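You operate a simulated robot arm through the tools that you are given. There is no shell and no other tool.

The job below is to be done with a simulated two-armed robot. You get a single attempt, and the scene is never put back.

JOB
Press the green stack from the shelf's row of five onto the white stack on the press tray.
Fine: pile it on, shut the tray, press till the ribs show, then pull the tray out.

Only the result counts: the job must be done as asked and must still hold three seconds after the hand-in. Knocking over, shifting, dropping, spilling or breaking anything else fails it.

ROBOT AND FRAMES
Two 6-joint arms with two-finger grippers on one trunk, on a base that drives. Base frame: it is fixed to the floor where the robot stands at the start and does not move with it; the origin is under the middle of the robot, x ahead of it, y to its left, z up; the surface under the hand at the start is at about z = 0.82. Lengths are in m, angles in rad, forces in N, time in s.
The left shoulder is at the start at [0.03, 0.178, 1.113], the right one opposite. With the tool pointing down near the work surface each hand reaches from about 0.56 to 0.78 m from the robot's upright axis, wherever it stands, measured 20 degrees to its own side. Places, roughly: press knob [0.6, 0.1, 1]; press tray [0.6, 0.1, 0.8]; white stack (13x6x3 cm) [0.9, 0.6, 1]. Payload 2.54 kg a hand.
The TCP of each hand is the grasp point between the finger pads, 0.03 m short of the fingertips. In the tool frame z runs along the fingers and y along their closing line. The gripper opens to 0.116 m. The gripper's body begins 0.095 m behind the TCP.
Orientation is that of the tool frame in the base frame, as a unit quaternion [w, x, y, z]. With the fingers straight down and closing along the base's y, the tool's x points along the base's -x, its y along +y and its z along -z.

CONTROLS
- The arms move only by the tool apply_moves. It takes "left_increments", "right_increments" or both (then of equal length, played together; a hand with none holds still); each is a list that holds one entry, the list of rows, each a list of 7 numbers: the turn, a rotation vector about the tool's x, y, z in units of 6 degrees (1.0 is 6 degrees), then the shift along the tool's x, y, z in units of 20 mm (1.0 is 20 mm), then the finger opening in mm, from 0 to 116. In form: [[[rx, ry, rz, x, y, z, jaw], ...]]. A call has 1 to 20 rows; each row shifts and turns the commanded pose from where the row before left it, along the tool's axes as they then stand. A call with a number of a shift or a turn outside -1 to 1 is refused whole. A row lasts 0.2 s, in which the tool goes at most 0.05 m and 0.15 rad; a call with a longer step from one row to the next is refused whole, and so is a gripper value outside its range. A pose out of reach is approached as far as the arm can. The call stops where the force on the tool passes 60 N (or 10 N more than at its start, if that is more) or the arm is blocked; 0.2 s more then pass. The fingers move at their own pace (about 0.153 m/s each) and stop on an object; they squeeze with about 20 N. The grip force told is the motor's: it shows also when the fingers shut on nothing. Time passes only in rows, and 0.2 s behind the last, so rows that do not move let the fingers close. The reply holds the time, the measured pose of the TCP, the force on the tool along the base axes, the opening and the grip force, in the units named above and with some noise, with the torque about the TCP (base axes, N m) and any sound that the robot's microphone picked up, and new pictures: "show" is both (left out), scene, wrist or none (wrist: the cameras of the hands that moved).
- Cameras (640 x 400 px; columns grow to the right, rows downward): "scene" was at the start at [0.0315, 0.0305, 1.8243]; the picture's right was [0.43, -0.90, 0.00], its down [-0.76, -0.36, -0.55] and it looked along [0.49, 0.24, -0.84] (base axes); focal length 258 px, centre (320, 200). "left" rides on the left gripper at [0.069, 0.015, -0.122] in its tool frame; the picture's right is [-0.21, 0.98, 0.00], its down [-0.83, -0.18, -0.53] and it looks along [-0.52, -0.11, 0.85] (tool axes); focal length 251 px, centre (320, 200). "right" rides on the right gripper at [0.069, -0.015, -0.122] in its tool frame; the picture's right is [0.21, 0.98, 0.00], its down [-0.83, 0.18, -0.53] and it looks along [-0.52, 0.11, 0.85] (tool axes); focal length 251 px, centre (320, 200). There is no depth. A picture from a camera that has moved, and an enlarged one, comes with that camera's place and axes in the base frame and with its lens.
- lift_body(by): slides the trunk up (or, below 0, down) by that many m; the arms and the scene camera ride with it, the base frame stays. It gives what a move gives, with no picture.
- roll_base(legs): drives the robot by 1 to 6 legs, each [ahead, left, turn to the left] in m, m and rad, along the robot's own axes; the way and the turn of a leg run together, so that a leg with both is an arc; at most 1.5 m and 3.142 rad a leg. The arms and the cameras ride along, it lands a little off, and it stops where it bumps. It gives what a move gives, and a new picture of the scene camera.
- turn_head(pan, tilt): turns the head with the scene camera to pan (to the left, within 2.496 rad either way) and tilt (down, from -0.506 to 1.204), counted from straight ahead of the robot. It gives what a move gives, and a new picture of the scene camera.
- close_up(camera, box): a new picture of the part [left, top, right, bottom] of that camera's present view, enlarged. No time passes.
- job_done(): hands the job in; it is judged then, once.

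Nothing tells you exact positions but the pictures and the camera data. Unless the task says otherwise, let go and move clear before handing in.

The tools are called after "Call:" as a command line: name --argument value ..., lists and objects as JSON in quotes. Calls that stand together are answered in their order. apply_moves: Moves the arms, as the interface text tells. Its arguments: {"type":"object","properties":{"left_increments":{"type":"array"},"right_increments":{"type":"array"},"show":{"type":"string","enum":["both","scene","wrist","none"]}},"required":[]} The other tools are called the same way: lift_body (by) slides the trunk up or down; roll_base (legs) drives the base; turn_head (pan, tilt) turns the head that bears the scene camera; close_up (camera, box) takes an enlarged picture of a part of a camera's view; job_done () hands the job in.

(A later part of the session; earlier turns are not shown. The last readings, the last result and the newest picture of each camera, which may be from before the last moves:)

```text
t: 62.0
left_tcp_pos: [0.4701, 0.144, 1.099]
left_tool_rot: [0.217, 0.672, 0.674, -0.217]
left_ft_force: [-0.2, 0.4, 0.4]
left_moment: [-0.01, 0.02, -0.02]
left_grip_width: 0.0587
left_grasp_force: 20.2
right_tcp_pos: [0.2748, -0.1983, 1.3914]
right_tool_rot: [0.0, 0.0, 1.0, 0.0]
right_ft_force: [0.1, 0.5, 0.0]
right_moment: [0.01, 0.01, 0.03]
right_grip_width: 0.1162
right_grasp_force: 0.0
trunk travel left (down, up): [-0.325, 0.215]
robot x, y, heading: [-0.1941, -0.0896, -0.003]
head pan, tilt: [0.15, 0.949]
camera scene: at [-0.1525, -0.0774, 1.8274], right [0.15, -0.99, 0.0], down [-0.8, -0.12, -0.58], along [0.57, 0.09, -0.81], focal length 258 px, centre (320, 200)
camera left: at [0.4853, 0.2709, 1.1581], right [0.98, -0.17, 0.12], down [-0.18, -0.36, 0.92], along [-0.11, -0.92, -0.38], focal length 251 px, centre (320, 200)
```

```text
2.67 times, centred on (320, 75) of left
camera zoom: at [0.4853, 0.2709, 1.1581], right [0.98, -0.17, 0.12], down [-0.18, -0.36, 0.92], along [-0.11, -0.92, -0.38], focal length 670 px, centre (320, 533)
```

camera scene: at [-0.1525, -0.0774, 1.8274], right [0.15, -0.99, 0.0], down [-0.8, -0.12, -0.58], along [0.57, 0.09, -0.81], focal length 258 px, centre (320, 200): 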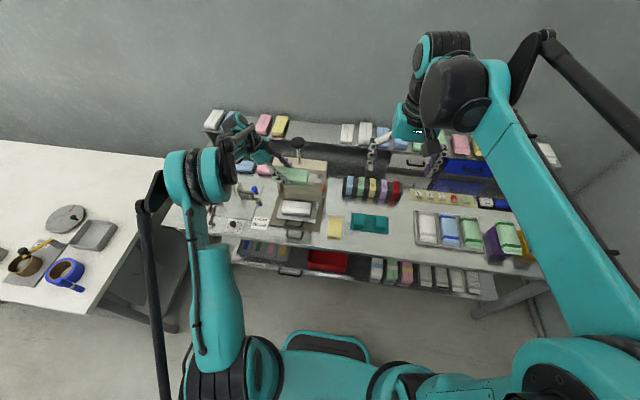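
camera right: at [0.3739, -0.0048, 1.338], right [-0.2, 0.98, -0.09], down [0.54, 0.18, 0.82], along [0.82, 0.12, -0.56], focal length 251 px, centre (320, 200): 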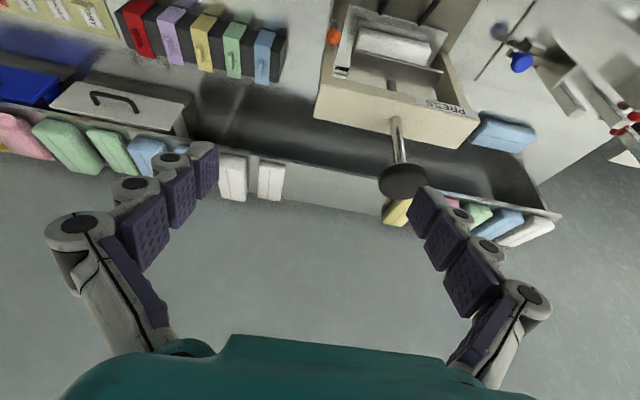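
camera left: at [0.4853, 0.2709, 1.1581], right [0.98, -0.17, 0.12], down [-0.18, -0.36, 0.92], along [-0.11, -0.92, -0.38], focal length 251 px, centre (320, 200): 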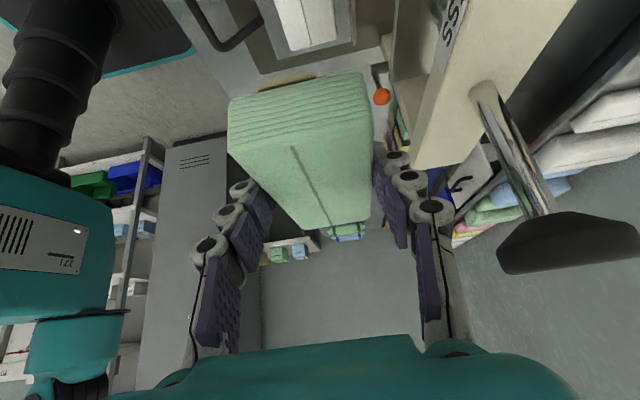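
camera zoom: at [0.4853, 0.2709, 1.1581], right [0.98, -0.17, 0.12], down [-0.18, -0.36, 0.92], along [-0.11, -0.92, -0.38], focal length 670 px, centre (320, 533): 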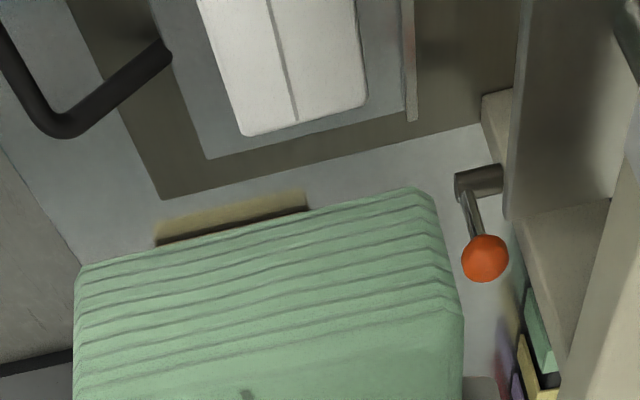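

White lies near [0.473, 0.1225] with its top around z≈0.87, so green needs about +3 mm in x and −5 mm in y. I'll lower it to about 8 cm above with that correction.

Call:
apply_moves --left_increments '[[[-0.012, 0, -0.016, 0.549, 0.025, 0.827, 40], [-0.012, 0, -0.016, 0.549, 0.025, 0.827, 40], [-0.012, 0, -0.016, 0.549, 0.025, 0.827, 40], [-0.012, 0, -0.016, 0.549, 0.025, 0.827, 40], [-0.012, 0, -0.016, 0.549, 0.025, 0.827, 40], [-0.012, 0, -0.016, 0.549, 0.025, 0.827, 40]]]' --show "both"

Call:
close_up --camera "scene" --box '[265, 170, 345, 220]'

```text
t: 63.4
left_tcp_pos: [0.4705, 0.1375, 0.9823]
left_tool_rot: [0.217, 0.668, 0.678, -0.216]
left_ft_force: [0.1, -0.3, -0.1]
left_moment: [0.01, 0.02, -0.02]
left_grip_width: 0.0585
left_grasp_force: 19.6
right_tcp_pos: [0.2747, -0.198, 1.3915]
right_tool_rot: [0.0, 0.0, 1.0, 0.0]
right_ft_force: [0.5, 0.3, 0.2]
right_moment: [-0.03, 0.0, 0.04]
right_grip_width: 0.1159
right_grasp_force: 0.1
trunk travel left (down, up): [-0.325, 0.215]
robot x, y, heading: [-0.1943, -0.0887, -0.004]
head pan, tilt: [0.15, 0.949]
camera scene: at [-0.1527, -0.0776, 1.8274], right [0.15, -0.99, 0.0], down [-0.8, -0.12, -0.58], along [0.58, 0.09, -0.81], focal length 258 px, centre (320, 200)
camera left: at [0.4846, 0.2665, 1.0414], right [0.98, -0.16, 0.12], down [-0.18, -0.36, 0.92], along [-0.1, -0.92, -0.38], focal length 251 px, centre (320, 200)
```

scene: 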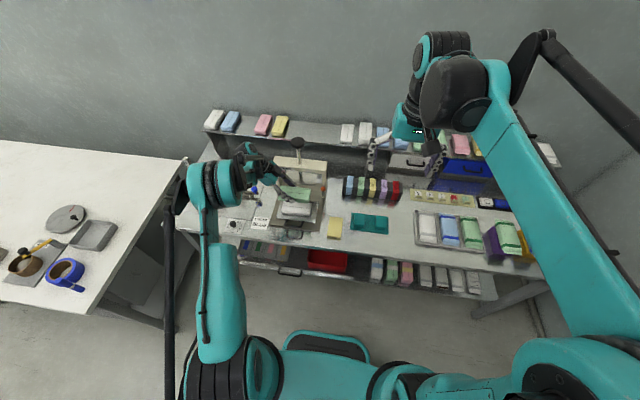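
left: 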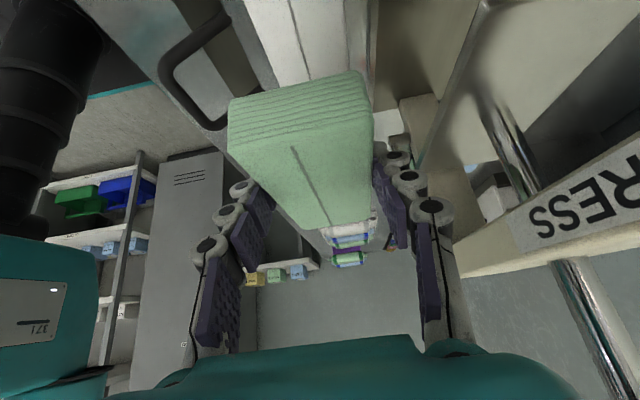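

```text
8.00 times, centred on (305, 195) of scene
camera zoom: at [-0.1527, -0.0776, 1.8274], right [0.15, -0.99, 0.0], down [-0.8, -0.12, -0.58], along [0.58, 0.09, -0.81], focal length 2062 px, centre (440, 240)
```

zoom: 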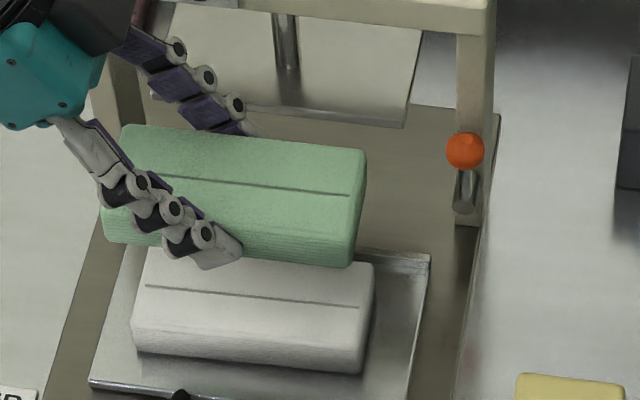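

Green and white now match in y; comparing both cameras, white's centre is nearer x≈0.476. I'll shift green 5 mm back in x and lower it to just above white.

Call:
apply_moves --left_increments '[[[0, 0, 0, 0.5025, 0.069, 0.67, 40], [0, 0, 0, 0.5025, 0.069, 0.67, 40], [0, 0, 0, 0.5025, 0.069, 0.67, 40], [0, 0, 0, 0.5025, 0.069, 0.67, 40]]]' --show "wrist"

Call:
close_up --camera "scene" --box '[265, 170, 345, 220]'

Call:
close_up --camera "left" --box '[180, 0, 440, 170]'

```text
t: 64.4
left_tcp_pos: [0.4772, 0.1381, 0.9139]
left_tool_rot: [0.218, 0.668, 0.678, -0.216]
left_ft_force: [0.1, 0.9, 0.6]
left_moment: [0.0, 0.02, -0.01]
left_grip_width: 0.0587
left_grasp_force: 20.4
right_tcp_pos: [0.2754, -0.1978, 1.3908]
right_tool_rot: [0.0, 0.0, 1.0, 0.0]
right_ft_force: [-0.4, 0.0, 0.8]
right_moment: [0.0, 0.03, 0.01]
right_grip_width: 0.1162
right_grasp_force: 0.0
trunk travel left (down, up): [-0.325, 0.215]
robot x, y, heading: [-0.1958, -0.0908, -0.003]
head pan, tilt: [0.15, 0.949]
camera left: at [0.4912, 0.2662, 0.9729], right [0.98, -0.16, 0.12], down [-0.17, -0.36, 0.92], along [-0.1, -0.92, -0.38], focal length 251 px, centre (320, 200)
```

left: 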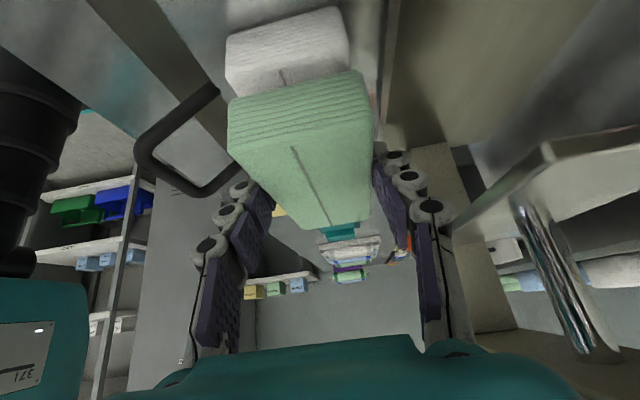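

```text
8.00 times, centred on (305, 195) of scene
camera zoom: at [-0.1527, -0.0777, 1.8274], right [0.15, -0.99, 0.0], down [-0.8, -0.12, -0.58], along [0.58, 0.09, -0.81], focal length 2062 px, centre (440, 240)
```

zoom: 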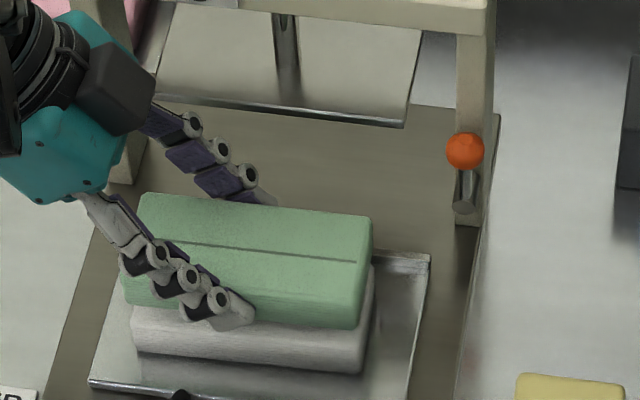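

```text
2.35 times, centred on (310, 85) of left
camera zoom: at [0.4912, 0.2662, 0.9729], right [0.98, -0.16, 0.12], down [-0.17, -0.36, 0.92], along [-0.1, -0.92, -0.38], focal length 592 px, centre (344, 471)
```

zoom: 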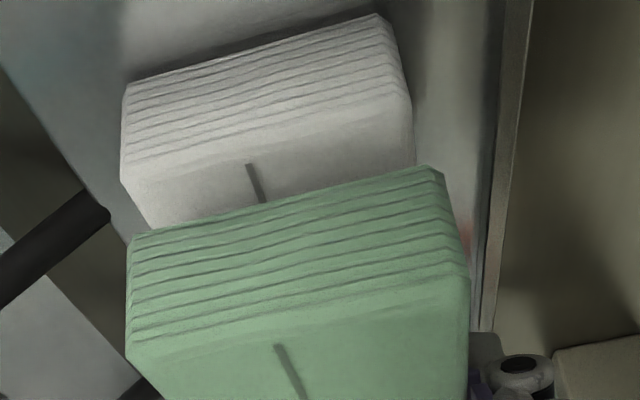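

Green hangs about 1.5 cm above white, offset by about 2 mm in x. I'll correct that and lower in small steps until I feel contact.

Call:
apply_moves --left_increments '[[[0, 0, 0, 0.18, -0.1, 0.24, 40], [0, 0, 0, 0.12, 0, 0.16, 40], [0, 0, 0, 0.06, 0, 0.08, 40]]]' --show "wrist"

Call:
close_up --camera "scene" --box '[265, 170, 345, 220]'

Call:
close_up --camera "left" --box '[180, 0, 440, 170]'

```text
t: 65.2
left_tcp_pos: [0.473, 0.1395, 0.9023]
left_tool_rot: [0.218, 0.668, 0.679, -0.214]
left_ft_force: [-0.5, -0.6, -0.2]
left_moment: [0.01, -0.02, -0.02]
left_grip_width: 0.0588
left_grasp_force: 20.0
right_tcp_pos: [0.2731, -0.198, 1.3923]
right_tool_rot: [-0.001, 0.0, 1.0, 0.001]
right_ft_force: [0.2, 1.3, 0.2]
right_moment: [0.01, -0.01, -0.03]
right_grip_width: 0.116
right_grasp_force: 0.1
trunk travel left (down, up): [-0.325, 0.215]
robot x, y, heading: [-0.1933, -0.0885, 0.002]
head pan, tilt: [0.15, 0.949]
camera left: at [0.4878, 0.2668, 0.9619], right [0.98, -0.16, 0.12], down [-0.18, -0.36, 0.92], along [-0.1, -0.92, -0.38], focal length 251 px, centre (320, 200)
```

left: 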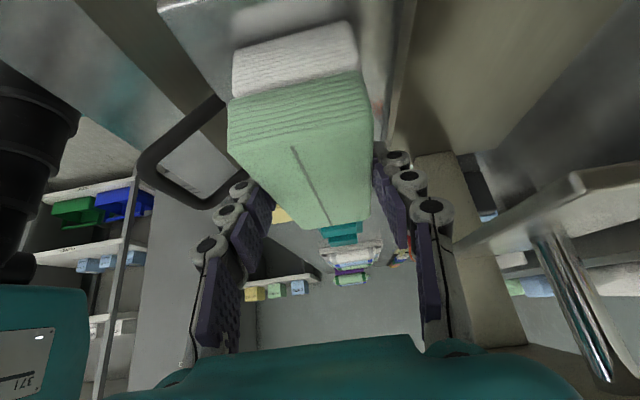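

```text
8.00 times, centred on (305, 195) of scene
camera zoom: at [-0.1535, -0.0781, 1.8274], right [0.15, -0.99, 0.0], down [-0.8, -0.12, -0.58], along [0.58, 0.09, -0.81], focal length 2062 px, centre (440, 240)
```

zoom: 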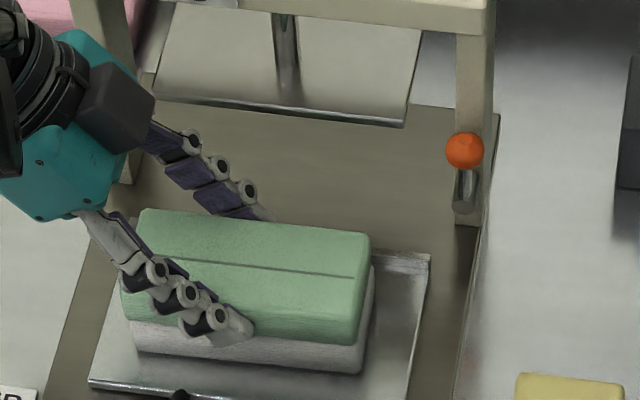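

```text
2.35 times, centred on (310, 85) of left
camera zoom: at [0.4878, 0.2668, 0.9619], right [0.98, -0.16, 0.12], down [-0.18, -0.36, 0.92], along [-0.1, -0.92, -0.38], focal length 592 px, centre (344, 471)
```

zoom: 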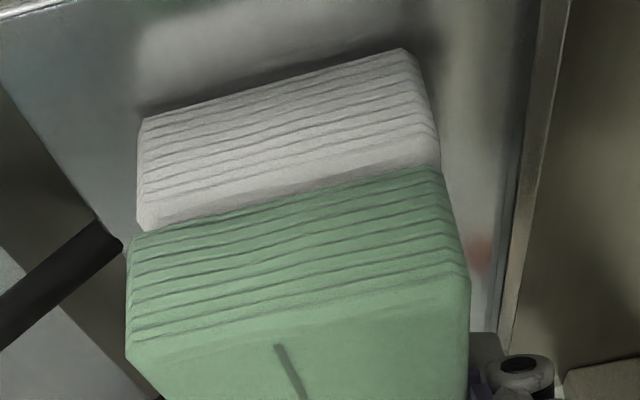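

The two stacks line up within about a millimetre. I lower in 2 mm steps, watching the vertical force.

Call:
apply_moves --left_increments '[[[0, 0, 0, 0.059, 0, 0.081, 40], [0, 0, 0, 0.059, 0, 0.081, 40]]]' --show "none"

Call:
apply_moves --left_increments '[[[0, 0, 0, 0.059, 0, 0.081, 40]]]' --show "none"

Call:
close_up --camera "scene" --box '[265, 170, 345, 220]'

```text
t: 65.8
left_tcp_pos: [0.4719, 0.1411, 0.9009]
left_tool_rot: [0.219, 0.668, 0.678, -0.215]
left_ft_force: [0.6, -0.4, 6.8]
left_moment: [-0.55, -0.03, 0.06]
left_grip_width: 0.0586
left_grasp_force: 20.2
right_tcp_pos: [0.2736, -0.1988, 1.3916]
right_tool_rot: [0.0, 0.0, 1.0, -0.001]
right_ft_force: [0.2, 0.8, -0.2]
right_moment: [0.02, 0.02, 0.01]
right_grip_width: 0.1159
right_grasp_force: 0.0
trunk travel left (down, up): [-0.325, 0.215]
robot x, y, heading: [-0.1907, -0.0878, 0.001]
head pan, tilt: [0.15, 0.949]
```

```text
t: 66.2
left_tcp_pos: [0.4733, 0.1404, 0.8996]
left_tool_rot: [0.219, 0.669, 0.677, -0.215]
left_ft_force: [0.0, 1.5, 23.1]
left_moment: [-0.59, 0.03, -0.01]
left_grip_width: 0.0589
left_grasp_force: 20.2
right_tcp_pos: [0.2723, -0.1996, 1.3909]
right_tool_rot: [0.002, 0.0, 1.0, 0.0]
right_ft_force: [-0.5, 0.1, 0.1]
right_moment: [0.0, -0.01, 0.01]
right_grip_width: 0.1156
right_grasp_force: 0.1
trunk travel left (down, up): [-0.325, 0.215]
robot x, y, heading: [-0.1951, -0.0892, -0.003]
head pan, tilt: [0.15, 0.949]
```

```text
8.00 times, centred on (305, 195) of scene
camera zoom: at [-0.1565, -0.0788, 1.8277], right [0.15, -0.99, 0.0], down [-0.8, -0.12, -0.58], along [0.58, 0.09, -0.81], focal length 2062 px, centre (440, 240)
```

zoom: 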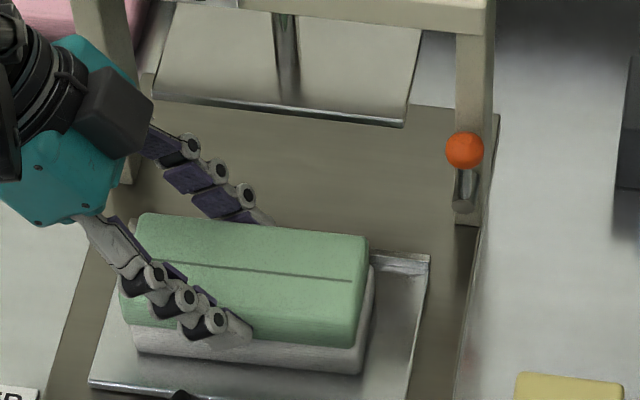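

Contact is made: white now carries green with about 23 N. I back off 1–2 mm to relax the force and then open the fingers.

Call:
apply_moves --left_increments '[[[0, 0, 0, -0.045, 0, -0.06, 40]]]' --show "none"

Call:
apply_moves --left_increments '[[[0, 0, 0, 0, 0, 0, 62], [0, 0, 0, 0, 0, 0, 66], [0, 0, 0, 0, 0, 0, 70], [0, 0, 0, 0, 0, 0, 74], [0, 0, 0, 0, 0, 0, 76]]]' --show "wrist"

Call:
close_up --camera "scene" --box '[265, 170, 345, 220]'

Call:
close_up --camera "left" --box '[180, 0, 440, 170]'

```text
t: 66.6
left_tcp_pos: [0.4717, 0.1397, 0.9006]
left_tool_rot: [0.218, 0.669, 0.678, -0.215]
left_ft_force: [0.0, -0.8, 18.4]
left_moment: [-0.48, 0.01, -0.01]
left_grip_width: 0.0586
left_grasp_force: 20.2
right_tcp_pos: [0.2713, -0.1991, 1.3906]
right_tool_rot: [0.001, -0.001, 1.0, 0.001]
right_ft_force: [-0.5, 0.1, -0.3]
right_moment: [0.0, -0.02, 0.01]
right_grip_width: 0.1161
right_grasp_force: 0.0
trunk travel left (down, up): [-0.325, 0.215]
robot x, y, heading: [-0.191, -0.089, 0.002]
head pan, tilt: [0.15, 0.949]
```

```text
t: 67.8
left_tcp_pos: [0.4745, 0.1404, 0.8989]
left_tool_rot: [0.218, 0.667, 0.679, -0.215]
left_ft_force: [-0.5, 0.2, 1.1]
left_moment: [-0.02, 0.0, -0.02]
left_grip_width: 0.0758
left_grasp_force: 0.1
right_tcp_pos: [0.2744, -0.1979, 1.3911]
right_tool_rot: [0.0, 0.0, 1.0, 0.0]
right_ft_force: [0.4, -0.1, 0.2]
right_moment: [0.0, -0.01, 0.0]
right_grip_width: 0.1159
right_grasp_force: 0.0
trunk travel left (down, up): [-0.325, 0.215]
robot x, y, heading: [-0.1936, -0.0923, -0.004]
head pan, tilt: [0.15, 0.949]
camera left: at [0.488, 0.2683, 0.9577], right [0.98, -0.16, 0.12], down [-0.18, -0.36, 0.92], along [-0.1, -0.92, -0.38], focal length 251 px, centre (320, 200)
```

left: 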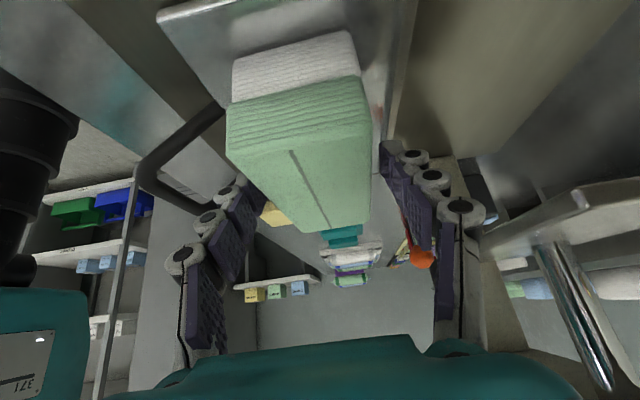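

```text
8.00 times, centred on (305, 195) of scene
camera zoom: at [-0.1532, -0.0779, 1.8274], right [0.15, -0.99, 0.0], down [-0.8, -0.12, -0.58], along [0.58, 0.09, -0.81], focal length 2062 px, centre (440, 240)
```

zoom: 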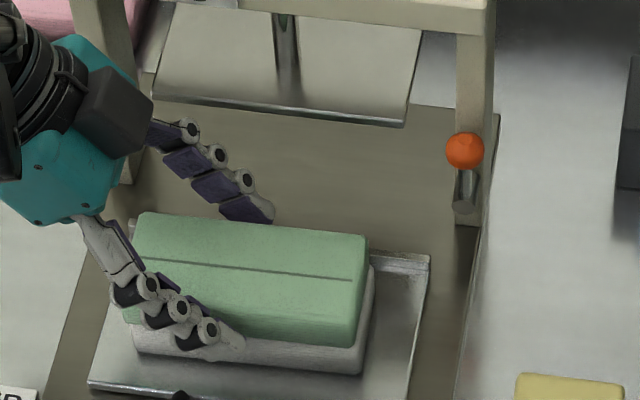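

```text
2.35 times, centred on (310, 85) of left
camera zoom: at [0.488, 0.2683, 0.9577], right [0.98, -0.16, 0.12], down [-0.18, -0.36, 0.92], along [-0.1, -0.92, -0.38], focal length 592 px, centre (344, 471)
```

zoom: 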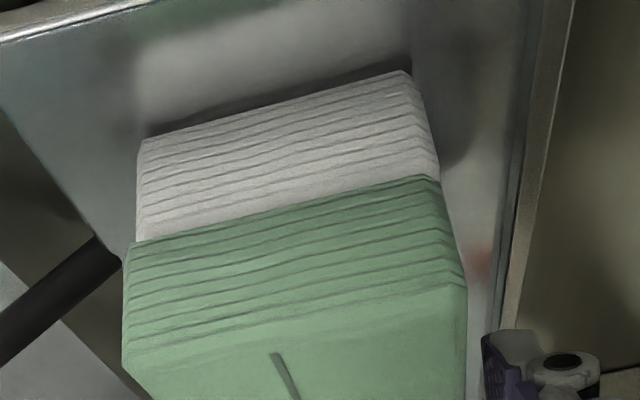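

Green rests on white, aligned within a few millimetres. I lift the open hand straight up.

Call:
apply_moves --left_increments '[[[0, 0, 0, -0.294, 0, -0.405, 76], [0, 0, 0, -0.294, 0, -0.405, 76], [0, 0, 0, -0.588, 0, -0.809, 76], [0, 0, 0, -0.588, 0, -0.809, 76], [0, 0, 0, -0.588, 0, -0.809, 76], [0, 0, 0, -0.588, 0, -0.809, 76], [0, 0, 0, -0.588, 0, -0.809, 76], [0, 0, 0, -0.588, 0, -0.809, 76]]]' --show "both"

Call:
close_up --camera "scene" --box '[260, 165, 340, 225]'

Call:
close_up --camera "left" --box '[160, 0, 440, 170]'

```text
t: 69.6
left_tcp_pos: [0.474, 0.1389, 1.0364]
left_tool_rot: [0.217, 0.669, 0.678, -0.215]
left_ft_force: [-0.4, 0.4, 0.4]
left_moment: [0.0, 0.01, -0.05]
left_grip_width: 0.0758
left_grasp_force: 0.0
right_tcp_pos: [0.2737, -0.1984, 1.3908]
right_tool_rot: [0.0, 0.0, 1.0, 0.0]
right_ft_force: [0.2, -0.6, -0.7]
right_moment: [0.0, 0.0, 0.0]
right_grip_width: 0.1161
right_grasp_force: 0.1
trunk travel left (down, up): [-0.325, 0.215]
robot x, y, heading: [-0.1928, -0.0884, -0.003]
head pan, tilt: [0.15, 0.949]
camera scene: at [-0.154, -0.0783, 1.8274], right [0.15, -0.99, 0.0], down [-0.8, -0.12, -0.58], along [0.58, 0.09, -0.81], focal length 258 px, centre (320, 200)
camera left: at [0.4879, 0.2671, 1.0953], right [0.98, -0.16, 0.12], down [-0.18, -0.36, 0.92], along [-0.1, -0.92, -0.38], focal length 251 px, centre (320, 200)
```

scene: 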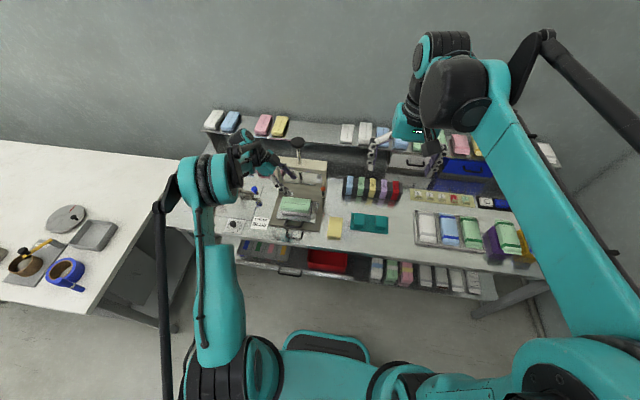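
left: 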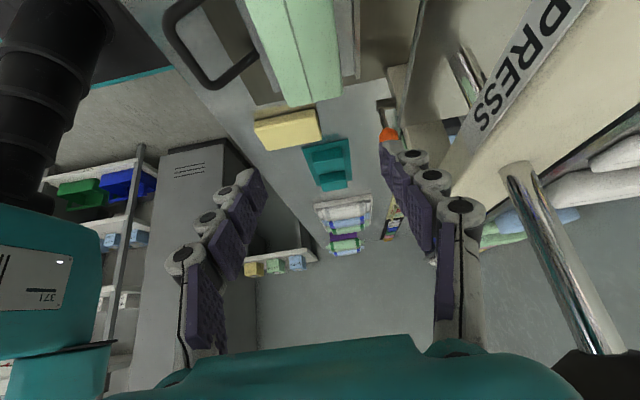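

```text
6.67 times, centred on (300, 195) of scene
camera zoom: at [-0.154, -0.0783, 1.8274], right [0.15, -0.99, 0.0], down [-0.8, -0.12, -0.58], along [0.58, 0.09, -0.81], focal length 1718 px, centre (453, 233)
```

zoom: 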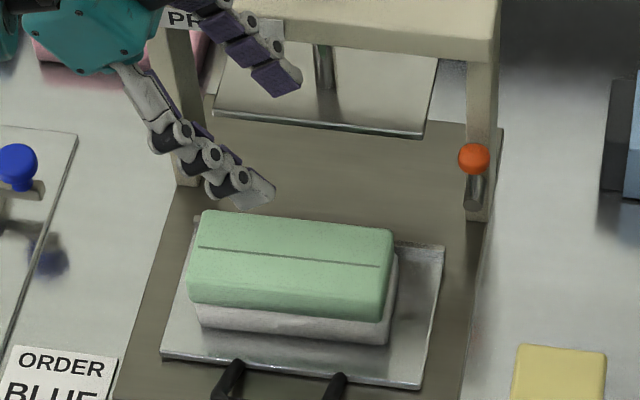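

```text
2.29 times, centred on (300, 85) of left
camera zoom: at [0.4879, 0.2671, 1.0953], right [0.98, -0.16, 0.12], down [-0.18, -0.36, 0.92], along [-0.1, -0.92, -0.38], focal length 575 px, centre (366, 463)
```

zoom: 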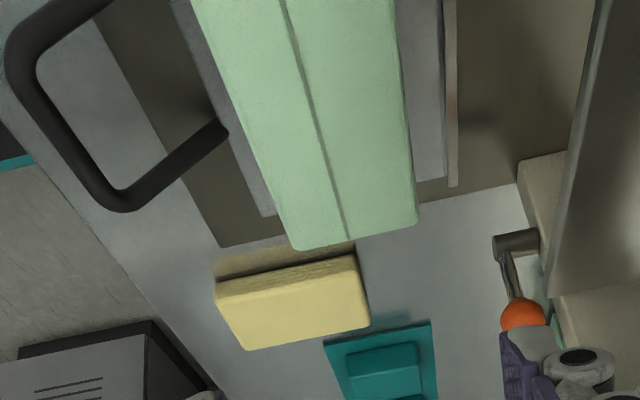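

Green sits squarely on white. Next I back the robot off 0.1 m to get room to grip the handle bar and push the tray shut.

Call:
roll_base --legs '[[-0.1, 0, 0]]'

Call:
close_up --camera "left" --box '[160, 0, 480, 200]'

Call:
close_up --camera "scene" --box '[260, 140, 340, 220]'

```text
t: 70.7
left_tcp_pos: [0.3751, 0.1416, 1.0361]
left_tool_rot: [0.22, 0.666, 0.68, -0.215]
left_ft_force: [-0.2, -0.2, 0.4]
left_moment: [0.0, -0.02, 0.0]
left_grip_width: 0.0759
left_grasp_force: 0.1
right_tcp_pos: [0.175, -0.1967, 1.3913]
right_tool_rot: [0.0, -0.002, 1.0, 0.0]
right_ft_force: [-0.3, -0.6, 1.2]
right_moment: [0.01, -0.05, 0.01]
right_grip_width: 0.1161
right_grasp_force: 0.0
trunk travel left (down, up): [-0.325, 0.215]
robot x, y, heading: [-0.2927, -0.0888, 0.004]
head pan, tilt: [0.15, 0.949]
camera scene: at [-0.2525, -0.0779, 1.8274], right [0.15, -0.99, 0.0], down [-0.8, -0.12, -0.58], along [0.58, 0.09, -0.81], focal length 258 px, centre (320, 200)
```

scene: 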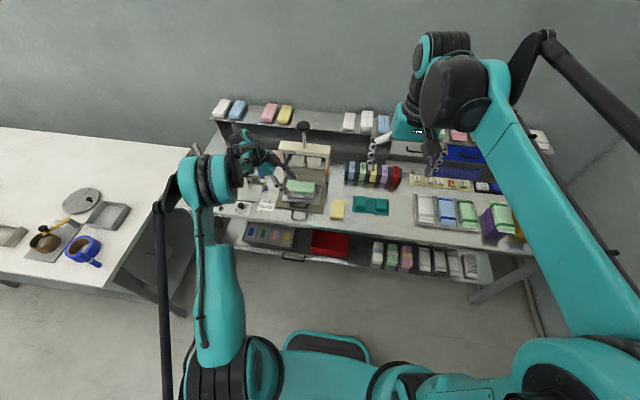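

```text
2.00 times, centred on (320, 100) of left
camera zoom: at [0.3886, 0.2693, 1.0952], right [0.98, -0.16, 0.13], down [-0.17, -0.36, 0.92], along [-0.1, -0.92, -0.38], focal length 503 px, centre (320, 400)
```

zoom: 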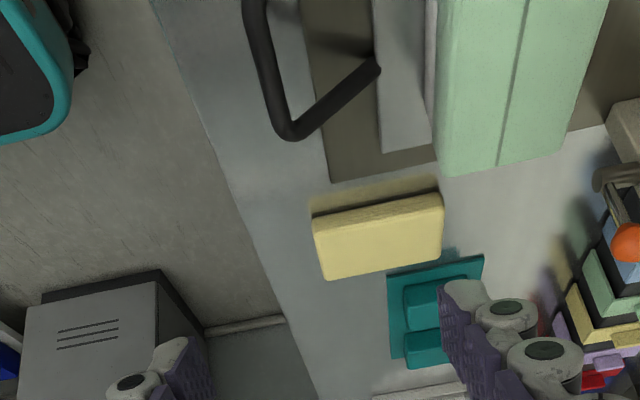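

```text
5.00 times, centred on (300, 180) of scene
camera zoom: at [-0.2525, -0.0779, 1.8274], right [0.15, -0.99, 0.0], down [-0.8, -0.12, -0.58], along [0.58, 0.09, -0.81], focal length 1289 px, centre (420, 300)
```

zoom: 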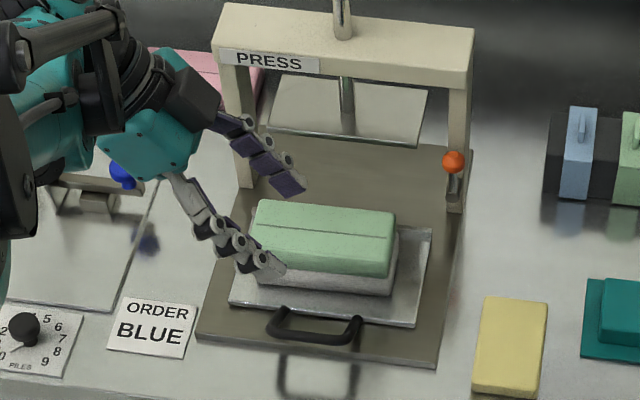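

The handle bar is now at about [0.375, 0.122, 0.868]. With the fingers already closing along x, I'll lower them to straddle the bar, first to a hover.

Call:
apply_moves --left_increments '[[[0, 0, 0, 0.562, 0, 0.9, 40], [0, 0, 0, 0.562, 0, 0.9, 40], [0, 0, 0, 0.562, 0, 0.9, 40], [0, 0, 0, 0.562, 0, 0.9, 40], [0, 0, 0, 0.562, 0, 0.9, 40]]]' --show "wrist"

Call:
close_up --camera "left" --box '[200, 20, 440, 200]'

Call:
close_up --camera "scene" --box '[260, 150, 340, 230]'

```text
t: 71.9
left_tcp_pos: [0.3755, 0.1356, 0.9274]
left_tool_rot: [0.218, 0.667, 0.679, -0.215]
left_ft_force: [0.6, 1.2, 0.1]
left_moment: [0.02, -0.02, -0.01]
left_grip_width: 0.0401
left_grasp_force: 0.0
right_tcp_pos: [0.1763, -0.1975, 1.3911]
right_tool_rot: [0.0, -0.001, 1.0, 0.0]
right_ft_force: [0.7, 0.2, -0.2]
right_moment: [0.03, 0.03, 0.01]
right_grip_width: 0.1162
right_grasp_force: 0.1
trunk travel left (down, up): [-0.325, 0.215]
robot x, y, heading: [-0.2929, -0.0874, 0.002]
head pan, tilt: [0.15, 0.949]
camera left: at [0.3901, 0.2633, 0.9872], right [0.98, -0.16, 0.12], down [-0.17, -0.36, 0.92], along [-0.1, -0.92, -0.38], focal length 251 px, centre (320, 200)
```

left: 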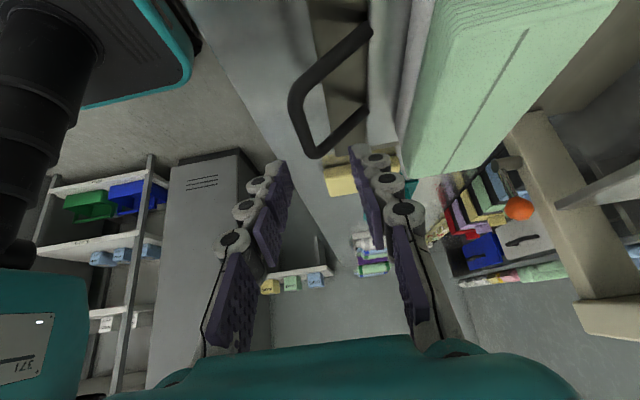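

```text
2.22 times, centred on (320, 110) of left
camera zoom: at [0.3901, 0.2633, 0.9872], right [0.98, -0.16, 0.12], down [-0.17, -0.36, 0.92], along [-0.1, -0.92, -0.38], focal length 559 px, centre (320, 400)
```

zoom: 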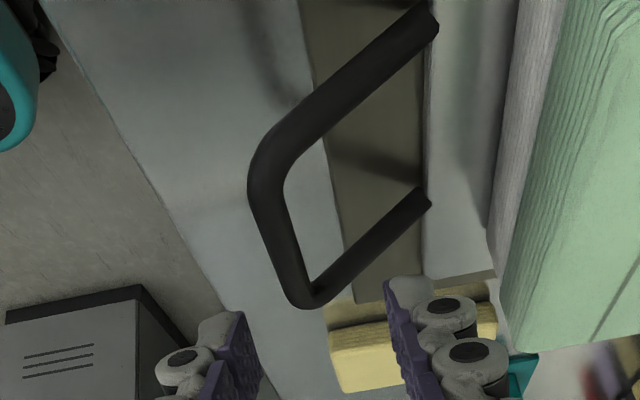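

```text
5.00 times, centred on (300, 190) of scene
camera zoom: at [-0.2511, -0.0779, 1.8274], right [0.15, -0.99, 0.0], down [-0.8, -0.12, -0.58], along [0.57, 0.09, -0.81], focal length 1289 px, centre (420, 250)
```

zoom: 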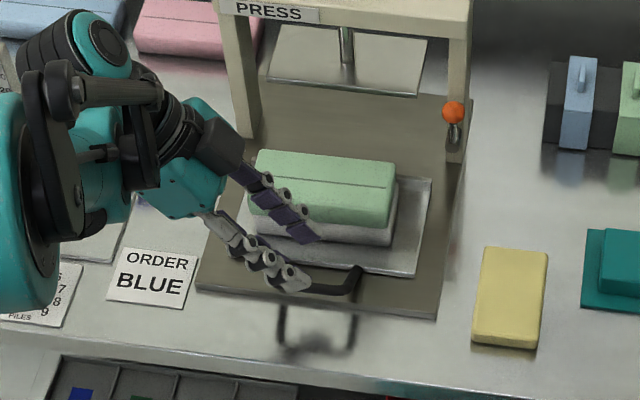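

The bar lies between the fingers. I go down the last 5 cm and close on it.

Call:
apply_moves --left_increments '[[[0, 0, 0, 0.41, 0, 0.78, 40], [0, 0, 0, 0.41, 0, 0.78, 40], [0, 0, 0, 0.41, 0, 0.78, 40]]]' --show "wrist"

Call:
close_up --camera "left" --box '[200, 50, 440, 230]'

```text
t: 72.7
left_tcp_pos: [0.3771, 0.128, 0.8784]
left_tool_rot: [0.218, 0.667, 0.679, -0.215]
left_ft_force: [1.4, 1.0, -0.2]
left_moment: [0.0, 0.05, -0.03]
left_grip_width: 0.0399
left_grasp_force: 0.1
right_tcp_pos: [0.1781, -0.1974, 1.3907]
right_tool_rot: [-0.001, -0.002, 1.0, 0.001]
right_ft_force: [-0.2, 0.6, -0.7]
right_moment: [-0.02, 0.02, -0.01]
right_grip_width: 0.1163
right_grasp_force: 0.0
trunk travel left (down, up): [-0.325, 0.215]
robot x, y, heading: [-0.2934, -0.0936, 0.004]
head pan, tilt: [0.15, 0.949]
camera left: at [0.3904, 0.2553, 0.9363], right [0.98, -0.16, 0.12], down [-0.17, -0.36, 0.92], along [-0.1, -0.92, -0.38], focal length 251 px, centre (320, 200)
```

left: 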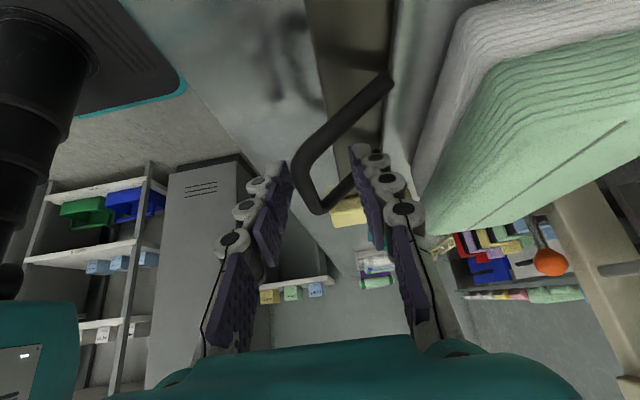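

```text
2.22 times, centred on (320, 140) of left
camera zoom: at [0.3904, 0.2553, 0.9363], right [0.98, -0.16, 0.12], down [-0.17, -0.36, 0.92], along [-0.1, -0.92, -0.38], focal length 559 px, centre (320, 333)
```

zoom: 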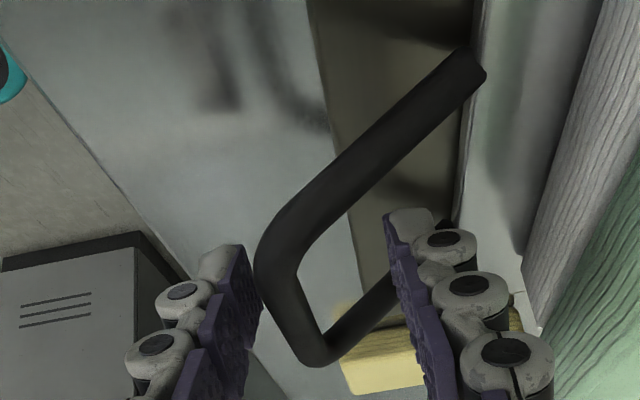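

The pads straddle the bar with the rear finger inside the handle. I close on it.

Call:
apply_moves --left_increments '[[[0, 0, 0, 0, 0, 0, 20], [0, 0, 0, 0, 0, 0, 5], [0, 0, 0, 0, 0, 0, 2], [0, 0, 0, 0, 0, 0, 2]]]' --show "wrist"

Call:
close_up --camera "left" --box '[200, 50, 440, 230]'

```text
t: 73.7
left_tcp_pos: [0.3761, 0.1274, 0.877]
left_tool_rot: [0.218, 0.667, 0.68, -0.214]
left_ft_force: [0.4, -1.3, -0.7]
left_moment: [-0.11, 0.01, -0.07]
left_grip_width: 0.0087
left_grasp_force: 36.7
right_tcp_pos: [0.1766, -0.1973, 1.3919]
right_tool_rot: [0.0, -0.002, 1.0, 0.0]
right_ft_force: [0.9, 0.2, 1.5]
right_moment: [0.0, -0.03, 0.0]
right_grip_width: 0.1162
right_grasp_force: 0.1
trunk travel left (down, up): [-0.325, 0.215]
robot x, y, heading: [-0.2928, -0.0894, 0.003]
head pan, tilt: [0.15, 0.949]
camera left: at [0.3903, 0.2551, 0.9366], right [0.98, -0.16, 0.12], down [-0.17, -0.36, 0.92], along [-0.1, -0.92, -0.38], focal length 251 px, centre (320, 200)
```

left: 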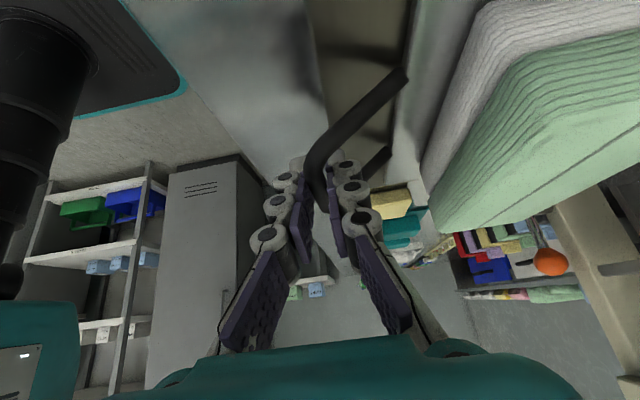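

```text
2.22 times, centred on (320, 140) of left
camera zoom: at [0.3903, 0.2551, 0.9366], right [0.98, -0.16, 0.12], down [-0.17, -0.36, 0.92], along [-0.1, -0.92, -0.38], focal length 559 px, centre (320, 333)
```

zoom: 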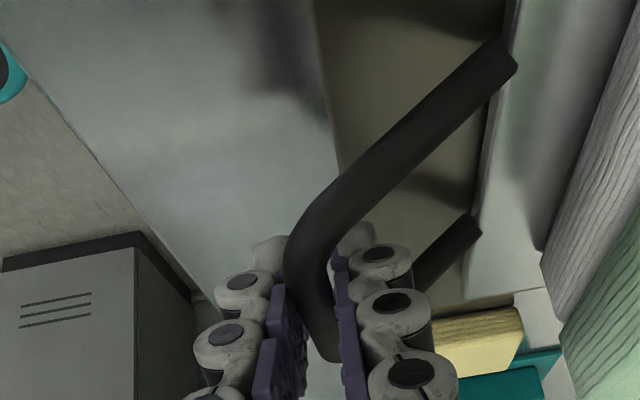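

The bar is gripped. I push the tray in gently at 5 cm/s, first by 8 cm.

Call:
apply_moves --left_increments '[[[0, 0, 0, -0.007, 0.25, 0.005, 2], [0, 0, 0, -0.007, 0.5, 0.005, 2], [0, 0, 0, -0.007, 0.5, 0.005, 2], [0, 0, 0, -0.007, 0.5, 0.005, 2], [0, 0, 0, -0.007, 0.5, 0.005, 2], [0, 0, 0, -0.007, 0.5, 0.005, 2], [0, 0, 0, -0.007, 0.5, 0.005, 2], [0, 0, 0, -0.007, 0.5, 0.005, 2], [0, 0, 0, -0.007, 0.25, 0.005, 2]]]' --show "both"

Call:
close_up --camera "scene" --box '[260, 130, 340, 210]'

```text
t: 75.7
left_tcp_pos: [0.4231, 0.1169, 0.9084]
left_tool_rot: [0.22, 0.667, 0.679, -0.214]
left_ft_force: [-0.3, -0.4, -0.3]
left_moment: [-0.03, 0.05, -0.01]
left_grip_width: 0.0001
left_grasp_force: 29.1
left hand out of reach, approached as far as the arm can: row 3, 4, 5, 6, 7, 8, 9
right_tcp_pos: [0.1767, -0.1978, 1.3906]
right_tool_rot: [-0.001, -0.001, 1.0, 0.0]
right_ft_force: [0.9, -0.7, 0.2]
right_moment: [0.0, 0.02, 0.01]
right_grip_width: 0.116
right_grasp_force: 0.0
trunk travel left (down, up): [-0.325, 0.215]
robot x, y, heading: [-0.2911, -0.0903, 0.0]
head pan, tilt: [0.15, 0.949]
camera scene: at [-0.251, -0.0783, 1.8276], right [0.15, -0.99, 0.0], down [-0.8, -0.12, -0.58], along [0.57, 0.09, -0.81], focal length 258 px, centre (320, 200)
camera left: at [0.4367, 0.245, 0.9684], right [0.98, -0.16, 0.13], down [-0.18, -0.36, 0.92], along [-0.1, -0.92, -0.38], focal length 251 px, centre (320, 200)
```

scene: 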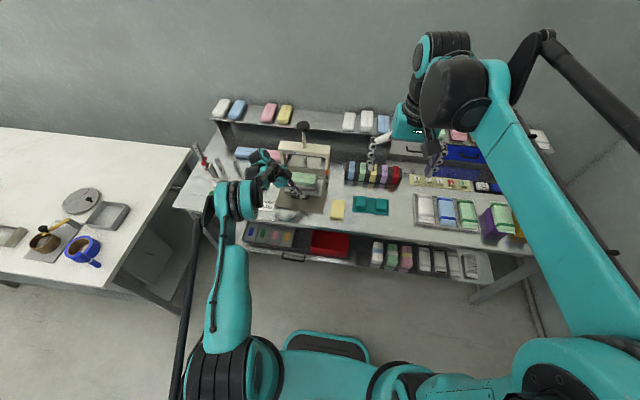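
left: 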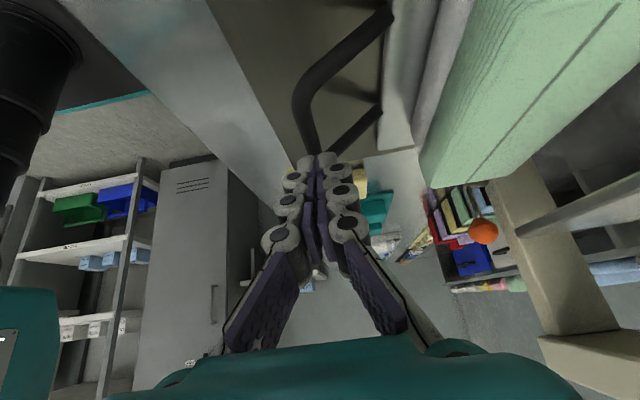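

```text
5.00 times, centred on (300, 170) of scene
camera zoom: at [-0.251, -0.0783, 1.8276], right [0.15, -0.99, 0.0], down [-0.8, -0.12, -0.58], along [0.57, 0.09, -0.81], focal length 1289 px, centre (420, 350)
```

zoom: 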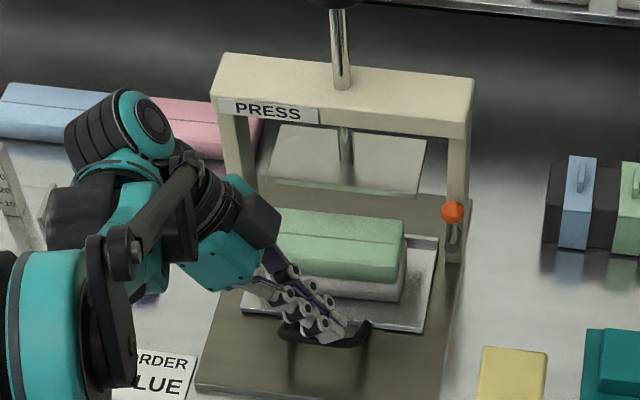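

The arm ran out of reach from this far back, and the fingers slipped up off the bar after moving the tray in part-way. The stacks look undisturbed. I'll lift the hand a bit first and check.

Call:
apply_moves --left_increments '[[[0, 0, 0, -0.294, 0, -0.405, 0]]]' --show "none"

```text
t: 76.1
left_tcp_pos: [0.4225, 0.1184, 0.9195]
left_tool_rot: [0.219, 0.666, 0.679, -0.215]
left_ft_force: [-0.8, 0.1, -0.6]
left_moment: [0.01, -0.01, -0.01]
left_grip_width: 0.0
left_grasp_force: 20.2
right_tcp_pos: [0.1759, -0.198, 1.392]
right_tool_rot: [-0.001, -0.002, 1.0, 0.0]
right_ft_force: [-0.3, -0.2, -0.8]
right_moment: [0.02, 0.0, -0.02]
right_grip_width: 0.1161
right_grasp_force: 0.1
trunk travel left (down, up): [-0.325, 0.215]
robot x, y, heading: [-0.2914, -0.0913, -0.001]
head pan, tilt: [0.15, 0.949]
```

Call:
apply_moves --left_increments '[[[0, 0, 0, -0.588, 0, -0.809, 0], [0, 0, 0, -0.588, 0, -0.809, 0], [0, 0, 0, -0.588, 0, -0.809, 0], [0, 0, 0, -0.588, 0, -0.809, 0], [0, 0, 0, -0.588, 0, -0.809, 0], [0, 0, 0, -0.588, 0, -0.809, 0], [0, 0, 0, -0.588, 0, -0.809, 0], [0, 0, 0, -0.588, 0, -0.809, 0], [0, 0, 0, -0.588, 0, -0.809, 0], [0, 0, 0, -0.588, 0, -0.809, 0], [0, 0, 0, -0.588, 0, -0.809, 0], [0, 0, 0, -0.588, 0, -0.809, 0], [0, 0, 0, -0.588, 0, -0.809, 0], [0, 0, 0, -0.588, 0, -0.809, 0], [0, 0, 0, -0.588, 0, -0.809, 0], [0, 0, 0, -0.588, 0, -0.809, 0]]]' --show "both"

Call:
close_up --camera "scene" --box '[260, 130, 340, 210]'

```text
t: 79.5
left_tcp_pos: [0.4221, 0.1184, 1.24]
left_tool_rot: [0.218, 0.666, 0.68, -0.214]
left_ft_force: [1.1, -0.5, -0.4]
left_moment: [0.01, 0.0, 0.01]
left_grip_width: 0.0
left_grasp_force: 20.1
right_tcp_pos: [0.1758, -0.1971, 1.3908]
right_tool_rot: [-0.001, -0.003, 1.0, 0.0]
right_ft_force: [-0.2, -0.2, -0.3]
right_moment: [0.01, -0.03, -0.01]
right_grip_width: 0.1161
right_grasp_force: 0.0
trunk travel left (down, up): [-0.325, 0.215]
robot x, y, heading: [-0.2949, -0.0876, 0.003]
head pan, tilt: [0.15, 0.949]
camera scene: at [-0.2521, -0.0782, 1.8274], right [0.15, -0.99, 0.0], down [-0.8, -0.12, -0.58], along [0.58, 0.09, -0.81], focal length 258 px, centre (320, 200)
camera left: at [0.4359, 0.246, 1.2992], right [0.98, -0.16, 0.12], down [-0.17, -0.36, 0.92], along [-0.1, -0.92, -0.38], focal length 251 px, centre (320, 200)
```

scene: 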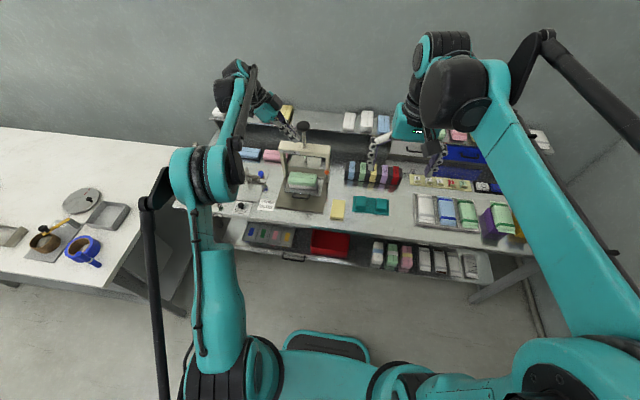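
left: 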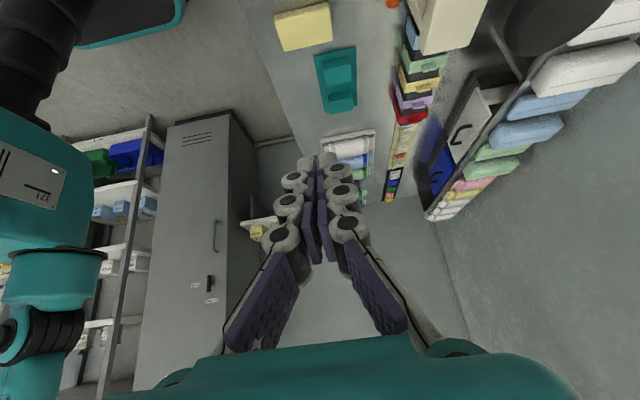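

```text
5.00 times, centred on (300, 170) of scene
camera zoom: at [-0.2521, -0.0782, 1.8274], right [0.15, -0.99, 0.0], down [-0.8, -0.12, -0.58], along [0.58, 0.09, -0.81], focal length 1289 px, centre (420, 350)
```

zoom: 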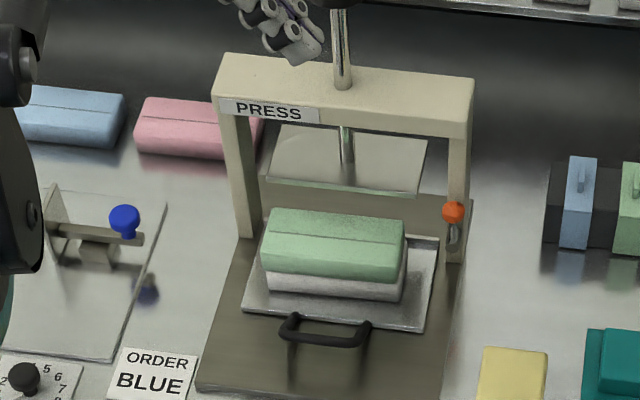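

The stacks are still neatly piled and the tray is about half in. I'll turn the hand back to pointing straight down with the fingers closing along y, for pushing from the front.

Call:
apply_moves --left_increments '[[[-0.58, 0, -0.798, 0, 0, 0, 0], [-0.58, 0, -0.798, 0, 0, 0, 0], [-0.58, 0, -0.798, 0, 0, 0, 0], [-0.58, 0, -0.798, 0, 0, 0, 0], [-0.58, 0, -0.798, 0, 0, 0, 0], [-0.58, 0, -0.798, 0, 0, 0, 0], [-0.58, 0, -0.798, 0, 0, 0, 0], [-0.58, 0, -0.798, 0, 0, 0, 0], [-0.58, 0, -0.798, 0, 0, 0, 0], [-0.58, 0, -0.798, 0, 0, 0, 0], [-0.58, 0, -0.798, 0, 0, 0, 0], [-0.58, 0, -0.798, 0, 0, 0, 0], [-0.58, 0, -0.798, 0, 0, 0, 0], [-0.58, 0, -0.798, 0, 0, 0, 0], [-0.58, 0, -0.798, 0, 0, 0, 0]]]' --show "none"

Call:
apply_moves --left_increments '[[[0, 1, 0, 0, 0, 0, 0], [0, 1, 0, 0, 0, 0, 0], [0, 1, 0, 0, 0, 0, 0], [0, 1, 0, 0, 0, 0, 0], [0, 1, 0, 0, 0, 0, 0], [0, 1, 0, 0, 0, 0, 0]]]' --show "none"

Call:
roll_base --legs '[[0.07, 0, 0]]'

```text
t: 82.7
left_tcp_pos: [0.4215, 0.1162, 1.2394]
left_tool_rot: [0.309, 0.0, 0.951, 0.003]
left_ft_force: [0.3, 0.3, -0.1]
left_moment: [0.02, 0.02, 0.0]
left_grip_width: 0.0
left_grasp_force: 20.0
right_tcp_pos: [0.1761, -0.1972, 1.3908]
right_tool_rot: [0.0, -0.001, 1.0, 0.0]
right_ft_force: [0.1, 0.2, -0.7]
right_moment: [0.03, -0.03, 0.03]
right_grip_width: 0.1161
right_grasp_force: 0.0
trunk travel left (down, up): [-0.325, 0.215]
robot x, y, heading: [-0.2933, -0.091, 0.006]
head pan, tilt: [0.15, 0.949]
```

```text
t: 84.1
left_tcp_pos: [0.4241, 0.1149, 1.2384]
left_tool_rot: [-0.002, 0.0, 1.0, 0.003]
left_ft_force: [0.0, 0.3, -0.7]
left_moment: [-0.01, 0.04, -0.01]
left_grip_width: 0.0
left_grasp_force: 20.3
right_tcp_pos: [0.1772, -0.1971, 1.3916]
right_tool_rot: [-0.001, -0.002, 1.0, 0.0]
right_ft_force: [1.2, 0.4, -0.3]
right_moment: [0.04, 0.03, -0.01]
right_grip_width: 0.116
right_grasp_force: 0.2
trunk travel left (down, up): [-0.325, 0.215]
robot x, y, heading: [-0.2906, -0.0922, 0.005]
head pan, tilt: [0.15, 0.949]
```

```text
t: 85.1
left_tcp_pos: [0.4929, 0.1168, 1.2384]
left_tool_rot: [0.0, 0.0, 1.0, 0.004]
left_ft_force: [0.7, 0.0, 0.4]
left_moment: [0.03, 0.05, 0.04]
left_grip_width: 0.0
left_grasp_force: 20.0
right_tcp_pos: [0.2458, -0.1977, 1.3913]
right_tool_rot: [-0.001, -0.002, 1.0, 0.0]
right_ft_force: [0.2, -0.2, -0.6]
right_moment: [0.0, 0.02, 0.02]
right_grip_width: 0.1159
right_grasp_force: 0.0
trunk travel left (down, up): [-0.325, 0.215]
robot x, y, heading: [-0.2223, -0.0916, 0.005]
head pan, tilt: [0.15, 0.949]
camera scene: at [-0.1808, -0.0779, 1.8274], right [0.15, -0.99, 0.0], down [-0.8, -0.12, -0.58], along [0.57, 0.09, -0.81], focal length 258 px, centre (320, 200)
```

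scene: 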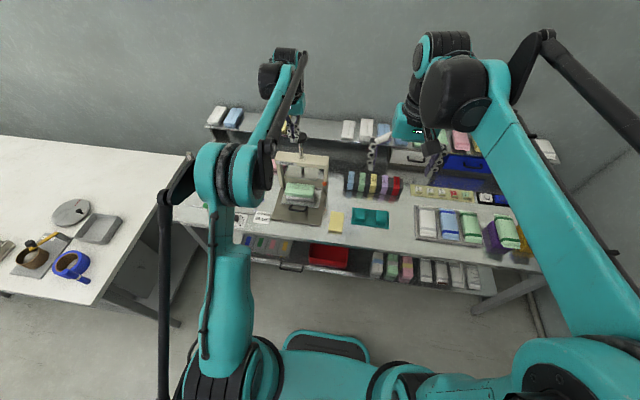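

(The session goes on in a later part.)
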